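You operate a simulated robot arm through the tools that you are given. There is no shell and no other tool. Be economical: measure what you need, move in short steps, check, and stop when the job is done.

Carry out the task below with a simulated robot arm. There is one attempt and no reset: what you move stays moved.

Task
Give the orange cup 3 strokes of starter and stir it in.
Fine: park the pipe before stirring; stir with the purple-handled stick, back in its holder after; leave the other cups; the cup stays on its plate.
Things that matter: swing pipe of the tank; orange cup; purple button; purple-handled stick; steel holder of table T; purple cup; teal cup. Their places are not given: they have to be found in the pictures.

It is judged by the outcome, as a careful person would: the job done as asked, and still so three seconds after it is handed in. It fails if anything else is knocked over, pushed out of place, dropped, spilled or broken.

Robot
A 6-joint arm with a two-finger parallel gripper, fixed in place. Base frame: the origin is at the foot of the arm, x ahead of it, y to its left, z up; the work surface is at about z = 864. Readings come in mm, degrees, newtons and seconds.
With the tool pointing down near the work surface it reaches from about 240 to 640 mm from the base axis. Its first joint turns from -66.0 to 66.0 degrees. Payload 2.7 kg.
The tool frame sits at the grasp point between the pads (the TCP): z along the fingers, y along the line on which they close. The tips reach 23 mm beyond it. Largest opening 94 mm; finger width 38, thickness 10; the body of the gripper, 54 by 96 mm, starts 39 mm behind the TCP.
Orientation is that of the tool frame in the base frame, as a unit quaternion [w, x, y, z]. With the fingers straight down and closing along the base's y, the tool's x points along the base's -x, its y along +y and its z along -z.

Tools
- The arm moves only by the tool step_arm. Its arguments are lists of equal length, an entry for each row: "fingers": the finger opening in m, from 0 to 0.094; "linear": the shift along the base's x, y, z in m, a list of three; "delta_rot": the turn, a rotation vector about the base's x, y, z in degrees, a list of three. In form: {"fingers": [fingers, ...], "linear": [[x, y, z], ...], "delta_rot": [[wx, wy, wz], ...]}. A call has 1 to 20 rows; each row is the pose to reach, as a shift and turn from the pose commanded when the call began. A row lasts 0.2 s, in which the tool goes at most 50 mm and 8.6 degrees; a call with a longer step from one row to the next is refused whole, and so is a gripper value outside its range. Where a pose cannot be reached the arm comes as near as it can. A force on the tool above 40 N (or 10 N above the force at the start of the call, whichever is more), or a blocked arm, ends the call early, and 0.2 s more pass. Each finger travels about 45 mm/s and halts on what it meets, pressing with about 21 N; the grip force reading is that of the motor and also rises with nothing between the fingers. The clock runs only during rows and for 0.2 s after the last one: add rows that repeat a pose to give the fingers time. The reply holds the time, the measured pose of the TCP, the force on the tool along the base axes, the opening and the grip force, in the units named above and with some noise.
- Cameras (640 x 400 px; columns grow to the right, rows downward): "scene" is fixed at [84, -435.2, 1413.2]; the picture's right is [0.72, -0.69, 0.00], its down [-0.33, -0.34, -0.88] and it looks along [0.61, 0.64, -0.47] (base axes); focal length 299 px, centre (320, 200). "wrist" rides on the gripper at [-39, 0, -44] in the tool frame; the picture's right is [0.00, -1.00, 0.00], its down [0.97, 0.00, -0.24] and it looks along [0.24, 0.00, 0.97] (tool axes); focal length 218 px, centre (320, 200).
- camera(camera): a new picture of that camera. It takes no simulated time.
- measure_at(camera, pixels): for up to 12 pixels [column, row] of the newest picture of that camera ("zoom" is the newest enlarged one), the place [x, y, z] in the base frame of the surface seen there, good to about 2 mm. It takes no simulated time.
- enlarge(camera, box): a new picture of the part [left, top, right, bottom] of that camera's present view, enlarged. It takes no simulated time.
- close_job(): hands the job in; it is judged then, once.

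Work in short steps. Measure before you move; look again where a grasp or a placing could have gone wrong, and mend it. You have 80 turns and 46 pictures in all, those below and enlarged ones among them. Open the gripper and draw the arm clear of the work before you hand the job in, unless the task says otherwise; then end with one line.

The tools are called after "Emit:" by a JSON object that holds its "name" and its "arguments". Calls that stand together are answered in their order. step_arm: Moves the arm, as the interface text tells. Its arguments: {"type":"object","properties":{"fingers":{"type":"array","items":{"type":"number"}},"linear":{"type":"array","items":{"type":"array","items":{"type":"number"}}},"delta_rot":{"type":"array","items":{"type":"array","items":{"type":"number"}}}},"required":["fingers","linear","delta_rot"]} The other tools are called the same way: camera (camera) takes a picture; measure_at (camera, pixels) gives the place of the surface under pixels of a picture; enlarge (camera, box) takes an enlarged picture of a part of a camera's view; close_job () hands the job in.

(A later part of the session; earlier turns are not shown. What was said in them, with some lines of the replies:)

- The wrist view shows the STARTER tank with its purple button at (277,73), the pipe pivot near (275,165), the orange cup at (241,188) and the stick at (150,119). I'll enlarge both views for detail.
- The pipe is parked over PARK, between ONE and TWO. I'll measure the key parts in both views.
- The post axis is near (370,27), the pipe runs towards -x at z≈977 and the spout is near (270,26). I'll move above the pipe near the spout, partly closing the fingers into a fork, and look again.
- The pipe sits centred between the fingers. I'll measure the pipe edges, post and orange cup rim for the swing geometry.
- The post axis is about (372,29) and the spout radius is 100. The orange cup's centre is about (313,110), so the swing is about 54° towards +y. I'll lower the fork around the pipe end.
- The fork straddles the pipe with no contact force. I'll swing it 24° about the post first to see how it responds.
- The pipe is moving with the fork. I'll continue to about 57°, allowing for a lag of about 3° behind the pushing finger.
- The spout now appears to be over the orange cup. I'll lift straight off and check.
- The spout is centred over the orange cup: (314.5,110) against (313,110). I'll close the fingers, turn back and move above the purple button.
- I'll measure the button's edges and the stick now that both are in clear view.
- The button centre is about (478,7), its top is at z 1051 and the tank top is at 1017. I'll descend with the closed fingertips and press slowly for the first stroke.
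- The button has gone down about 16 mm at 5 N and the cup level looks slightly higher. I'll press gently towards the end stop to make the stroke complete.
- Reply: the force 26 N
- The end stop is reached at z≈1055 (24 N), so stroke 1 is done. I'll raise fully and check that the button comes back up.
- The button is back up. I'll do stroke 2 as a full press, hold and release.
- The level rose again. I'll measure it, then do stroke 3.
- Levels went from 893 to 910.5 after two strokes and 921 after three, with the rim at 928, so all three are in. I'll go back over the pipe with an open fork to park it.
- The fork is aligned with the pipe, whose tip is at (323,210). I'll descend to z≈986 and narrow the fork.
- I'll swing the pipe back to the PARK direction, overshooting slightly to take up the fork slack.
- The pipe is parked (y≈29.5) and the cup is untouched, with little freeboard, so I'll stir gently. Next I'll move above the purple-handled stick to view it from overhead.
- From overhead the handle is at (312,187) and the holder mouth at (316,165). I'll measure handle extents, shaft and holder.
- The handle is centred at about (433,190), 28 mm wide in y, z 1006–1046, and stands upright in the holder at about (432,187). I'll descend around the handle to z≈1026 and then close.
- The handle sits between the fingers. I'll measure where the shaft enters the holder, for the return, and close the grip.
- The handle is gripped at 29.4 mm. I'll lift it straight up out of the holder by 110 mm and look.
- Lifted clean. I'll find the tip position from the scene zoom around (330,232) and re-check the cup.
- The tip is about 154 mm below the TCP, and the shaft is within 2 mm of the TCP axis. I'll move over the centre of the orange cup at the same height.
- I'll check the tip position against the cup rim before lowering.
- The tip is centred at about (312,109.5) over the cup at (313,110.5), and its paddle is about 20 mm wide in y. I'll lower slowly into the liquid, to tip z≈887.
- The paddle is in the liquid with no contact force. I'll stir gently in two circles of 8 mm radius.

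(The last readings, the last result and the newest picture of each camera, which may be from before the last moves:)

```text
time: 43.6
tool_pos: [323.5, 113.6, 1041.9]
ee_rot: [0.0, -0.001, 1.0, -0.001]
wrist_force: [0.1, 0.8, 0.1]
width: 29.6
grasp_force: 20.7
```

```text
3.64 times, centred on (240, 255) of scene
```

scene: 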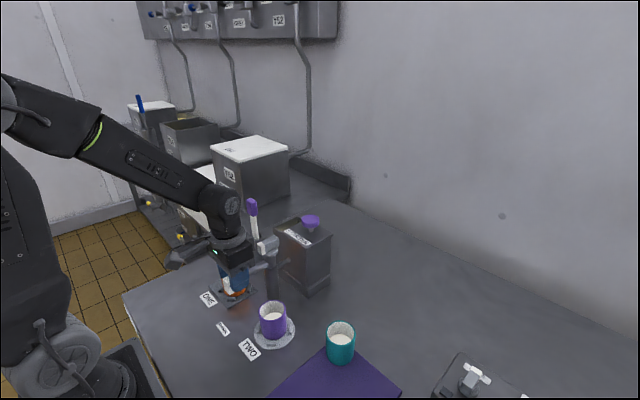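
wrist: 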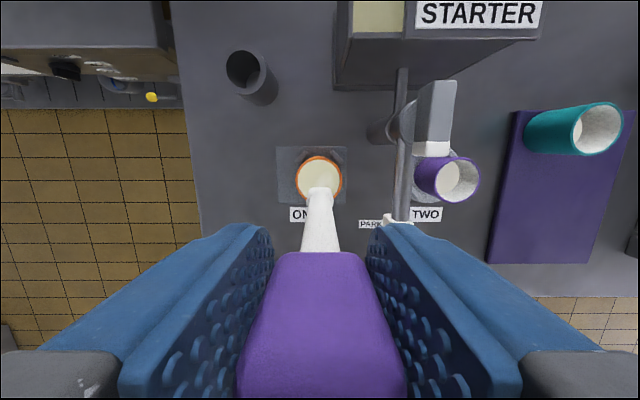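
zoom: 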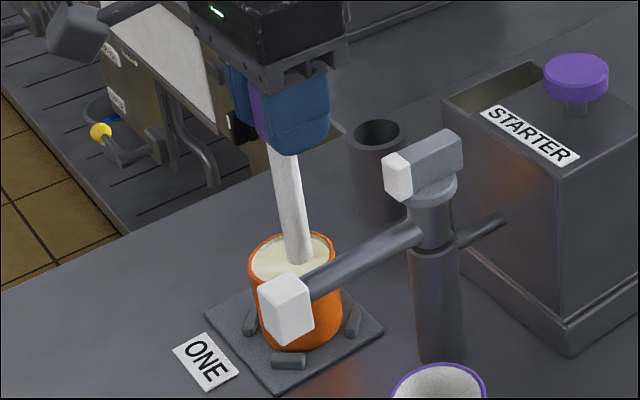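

Forces stay near zero and the cup hasn't moved. I'll do two more turns.

Emit:
{"name": "step_arm", "arguments": {"fingers": [0.02, 0.02, 0.02, 0.02, 0.02, 0.02, 0.02, 0.02, 0.02, 0.02, 0.02, 0.02, 0.02, 0.02, 0.02, 0.02, 0.02, 0.02], "linear": [[-0.0019, 0.0051, 0], [-0.0066, 0.0079, 0], [-0.012, 0.0069, 0], [-0.0155, 0.0027, 0], [-0.0155, -0.0027, 0], [-0.012, -0.0069, 0], [-0.0066, -0.0079, 0], [-0.0019, -0.0051, 0], [0, 0, 0], [-0.0019, 0.0051, 0], [-0.0066, 0.0079, 0], [-0.012, 0.0069, 0], [-0.0155, 0.0027, 0], [-0.0155, -0.0027, 0], [-0.012, -0.0069, 0], [-0.0066, -0.0079, 0], [-0.0019, -0.0051, 0], [0, 0, 0]], "delta_rot": [[0, 0, 0], [0, 0, 0], [0, 0, 0], [0, 0, 0], [0, 0, 0], [0, 0, 0], [0, 0, 0], [0, 0, 0], [0, 0, 0], [0, 0, 0], [0, 0, 0], [0, 0, 0], [0, 0, 0], [0, 0, 0], [0, 0, 0], [0, 0, 0], [0, 0, 0], [0, 0, 0]]}}

Emit:
{"name": "step_arm", "arguments": {"fingers": [0.02, 0.02, 0.02, 0.02, 0.02, 0.02, 0.02, 0.02, 0.02, 0.02, 0.02, 0.02, 0.02, 0.02, 0.02, 0.02, 0.02, 0.02, 0.02, 0.02], "linear": [[-0.0019, 0.0051, 0], [-0.0066, 0.0079, 0], [-0.012, 0.0069, 0], [-0.0155, 0.0027, 0], [-0.0155, -0.0027, 0], [-0.012, -0.0069, 0], [-0.0066, -0.0079, 0], [-0.0019, -0.0051, 0], [0, 0, 0], [-0.0019, 0.0051, 0], [-0.0066, 0.0079, 0], [-0.012, 0.0069, 0], [-0.0155, 0.0027, 0], [-0.0155, -0.0027, 0], [-0.012, -0.0069, 0], [-0.0066, -0.0079, 0], [-0.0019, -0.0051, 0], [0, 0, 0], [-0.004, 0, 0], [-0.008, 0, 0]], "delta_rot": [[0, 0, 0], [0, 0, 0], [0, 0, 0], [0, 0, 0], [0, 0, 0], [0, 0, 0], [0, 0, 0], [0, 0, 0], [0, 0, 0], [0, 0, 0], [0, 0, 0], [0, 0, 0], [0, 0, 0], [0, 0, 0], [0, 0, 0], [0, 0, 0], [0, 0, 0], [0, 0, 0], [0, 0, 0], [0, 0, 0]]}}

Emit:
{"name": "enlarge", "arguments": {"camera": "scene", "box": [190, 200, 290, 310]}}

```text
time: 47.4
tool_pos: [321.8, 112.4, 1040.6]
ee_rot: [0.001, 0.0, 1.0, 0.0]
wrist_force: [-0.9, 0.4, -1.1]
width: 29.8
grasp_force: 20.9
```

```text
time: 51.6
tool_pos: [315.8, 111.9, 1041.6]
ee_rot: [0.001, 0.0, 1.0, -0.001]
wrist_force: [0.0, -0.4, 0.2]
width: 29.6
grasp_force: 21.7
```

```text
3.64 times, centred on (240, 255) of scene
```

zoom: 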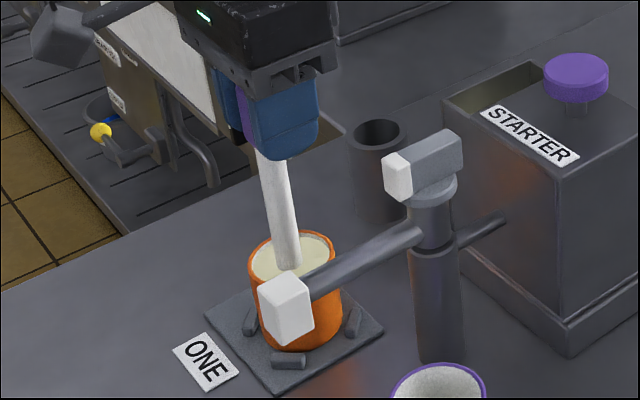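

Six turns are done with the paddle back at centre. I'll lift slowly, pause over the cup to drip, and look at the liquid.

Emit:
{"name": "step_arm", "arguments": {"fingers": [0.02, 0.02, 0.02, 0.02, 0.02, 0.02, 0.02, 0.02, 0.02, 0.02, 0.02, 0.02, 0.02, 0.02, 0.02, 0.02], "linear": [[0, 0, 0.005], [0, 0, 0.011], [0, 0, 0.017], [0, 0, 0.023], [0, 0, 0.029], [0, 0, 0.035], [0, 0, 0.041], [0, 0, 0.047], [0, 0, 0.047], [0, 0, 0.047], [0, 0, 0.047], [0, 0, 0.055], [0, 0, 0.07], [0, 0, 0.085], [0, 0, 0.095], [0, 0, 0.095]], "delta_rot": [[0, 0, 0], [0, 0, 0], [0, 0, 0], [0, 0, 0], [0, 0, 0], [0, 0, 0], [0, 0, 0], [0, 0, 0], [0, 0, 0], [0, 0, 0], [0, 0, 0], [0, 0, 0], [0, 0, 0], [0, 0, 0], [0, 0, 0], [0, 0, 0]]}}

Emit:
{"name": "enlarge", "arguments": {"camera": "scene", "box": [190, 200, 290, 310]}}

```text
time: 55.0
tool_pos: [314.6, 112.9, 1137.1]
ee_rot: [0.0, 0.0, 1.0, -0.001]
wrist_force: [-0.1, -0.8, 0.1]
width: 29.5
grasp_force: 20.8
```

```text
3.64 times, centred on (240, 255) of scene
```

zoom: 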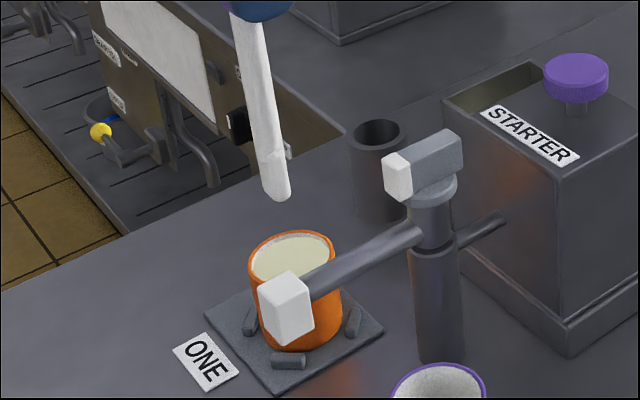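

The liquid looks even and nothing has spilled. I'll carry the stick back over the holder at the same height and check alignment.

Emit:
{"name": "step_arm", "arguments": {"fingers": [0.02, 0.02, 0.02, 0.02, 0.02, 0.02, 0.02], "linear": [[0.015, 0.01, 0], [0.04, 0.026, 0], [0.068, 0.0445, 0], [0.095, 0.0625, 0], [0.11, 0.0723, 0], [0.118, 0.0775, 0], [0.118, 0.0775, 0]], "delta_rot": [[0, 0, 0], [0, 0, 0], [0, 0, 0], [0, 0, 0], [0, 0, 0], [0, 0, 0], [0, 0, 0]]}}

Emit:
{"name": "enlarge", "arguments": {"camera": "scene", "box": [190, 140, 310, 280]}}

```text
time: 56.6
tool_pos: [432.4, 190.6, 1135.9]
ee_rot: [0.0, 0.0, 1.0, -0.001]
wrist_force: [-0.5, 0.6, -0.1]
width: 29.8
grasp_force: 21.0
```

```text
2.86 times, centred on (250, 210) of scene
```

zoom: 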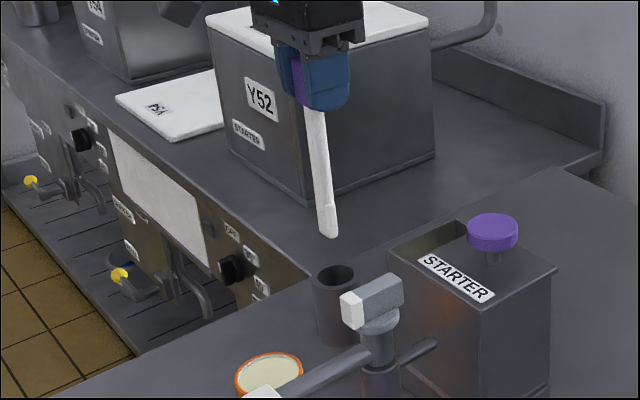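

The picture matches the one just after lifting. I'll lower along the same line until about 1 mm above the original depth.

Emit:
{"name": "step_arm", "arguments": {"fingers": [0.02, 0.02, 0.02, 0.02, 0.02, 0.02, 0.02, 0.02, 0.02, 0.02], "linear": [[0, 0, -0.015], [0, 0, -0.03], [0, 0, -0.045], [0, 0, -0.058], [0, 0, -0.07], [0, 0, -0.082], [0, 0, -0.094], [0, 0, -0.103], [0, 0, -0.109], [0, 0, -0.109]], "delta_rot": [[0, 0, 0], [0, 0, 0], [0, 0, 0], [0, 0, 0], [0, 0, 0], [0, 0, 0], [0, 0, 0], [0, 0, 0], [0, 0, 0], [0, 0, 0]]}}

Emit:
{"name": "enlarge", "arguments": {"camera": "scene", "box": [190, 140, 310, 280]}}

```text
time: 58.8
tool_pos: [433.3, 190.1, 1028.7]
ee_rot: [0.0, 0.001, 1.0, -0.001]
wrist_force: [0.3, 1.1, -0.5]
width: 29.7
grasp_force: 20.6
```

```text
2.86 times, centred on (250, 210) of scene
```

zoom: 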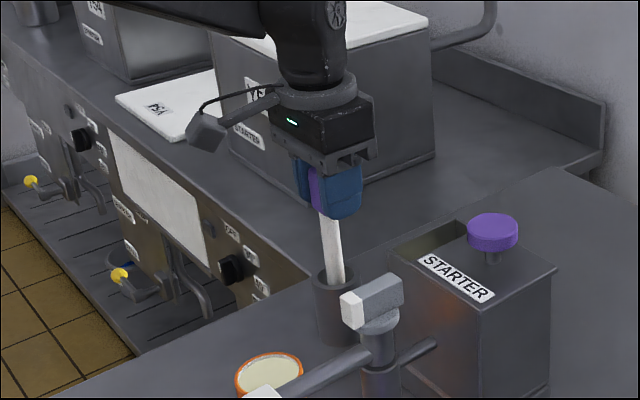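

The stick is in the holder, about 1 mm above the original depth. I'll open the fingers and then raise straight up.

Emit:
{"name": "step_arm", "arguments": {"fingers": [0.033, 0.045, 0.06, 0.07, 0.07, 0.07, 0.07, 0.07, 0.07, 0.07], "linear": [[0, 0, -0.001], [0, 0, -0.001], [0, 0, -0.001], [0, 0, -0.001], [0, 0, -0.001], [0, 0, 0.03], [0, 0, 0.065], [0, 0, 0.1], [0, 0, 0.14], [0, 0, 0.17]], "delta_rot": [[0, 0, 0], [0, 0, 0], [0, 0, 0], [0, 0, 0], [0, 0, 0], [0, 0, 0], [0, 0, 0], [0, 0, 0], [0, 0, 0], [0, 0, 0]]}}

Emit:
{"name": "camera", "arguments": {"camera": "wrist"}}

Emit:
{"name": "camera", "arguments": {"camera": "scene"}}

```text
time: 61.0
tool_pos: [436.1, 191.4, 1199.1]
ee_rot: [-0.001, 0.0, 1.0, 0.0]
wrist_force: [-0.1, -0.2, 0.4]
width: 70.0
grasp_force: 0.0
```

```text
9 pictures are left
```

wrist: 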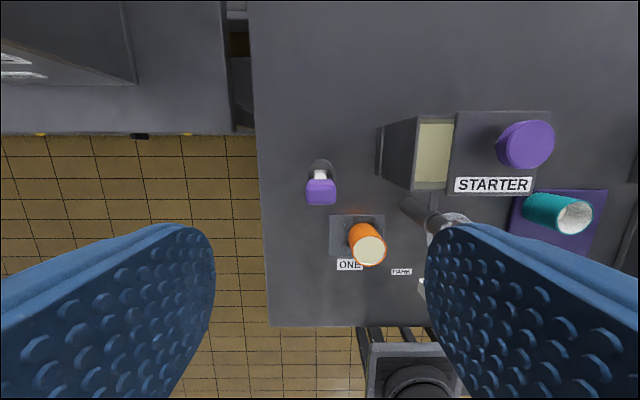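

```text
8 pictures are left
```

scene: 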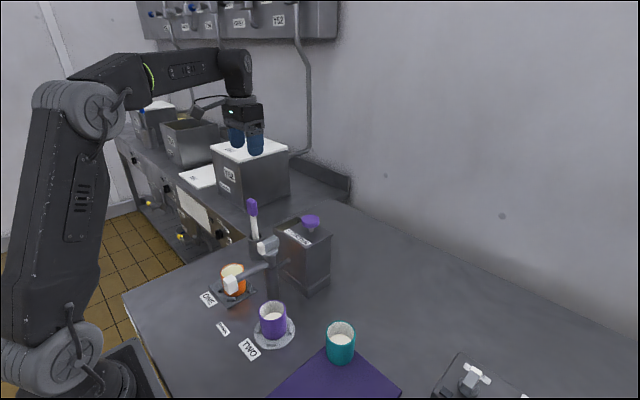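

The stick is upright in its holder, the pipe is parked and the cups are in place. I'll draw back towards the start pose and take a final look.

Emit:
{"name": "step_arm", "arguments": {"fingers": [0.08, 0.09, 0.09, 0.09, 0.09, 0.09, 0.09], "linear": [[0, -0.02, 0.03], [-0.02, -0.06, 0.05], [-0.04, -0.1, 0.07], [-0.055, -0.14, 0.08], [-0.065, -0.18, 0.08], [-0.075, -0.22, 0.08], [-0.075, -0.23, 0.08]], "delta_rot": [[0, 0, 0], [0, 0, 0], [0, 0, 0], [0, 0, 0], [0, 0, 0], [0, 0, 0], [0, 0, 0]]}}

Emit:
{"name": "enlarge", "arguments": {"camera": "wrist", "box": [100, 40, 360, 240]}}

Emit:
{"name": "enlarge", "arguments": {"camera": "scene", "box": [180, 180, 380, 380]}}

```text
time: 62.6
tool_pos: [358.7, -42.6, 1279.8]
ee_rot: [-0.001, 0.0, 1.0, 0.0]
wrist_force: [0.3, 0.0, 1.0]
width: 90.2
grasp_force: 0.1
```

```text
2.00 times, centred on (230, 140) of wrist
```

zoom: 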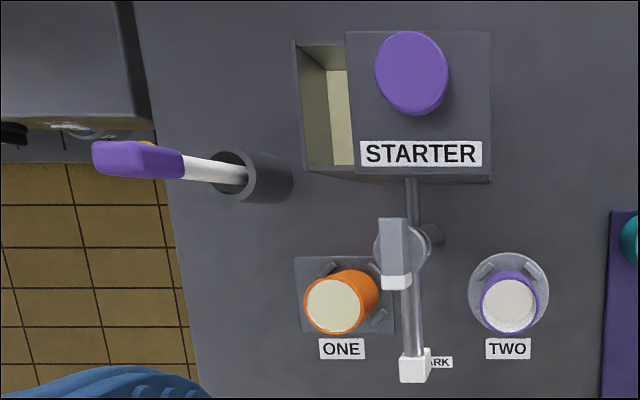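

```text
2.00 times, centred on (280, 280) of scene
```

zoom: 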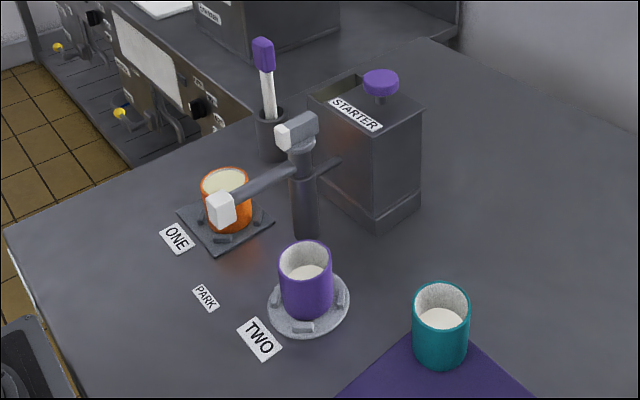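

Both views match the start, except that the orange cup is now filled and stirred. I'll hand the job in.

Emit:
{"name": "close_job", "arguments": {}}

```text
The job is handed in.
```

The orange cup got 3 full strokes of starter and six gentle turns of stirring; the pipe was parked before stirring, the purple-handled stick is back in its holder, the cup is still on its plate, and I saw no spills or other cups moved.
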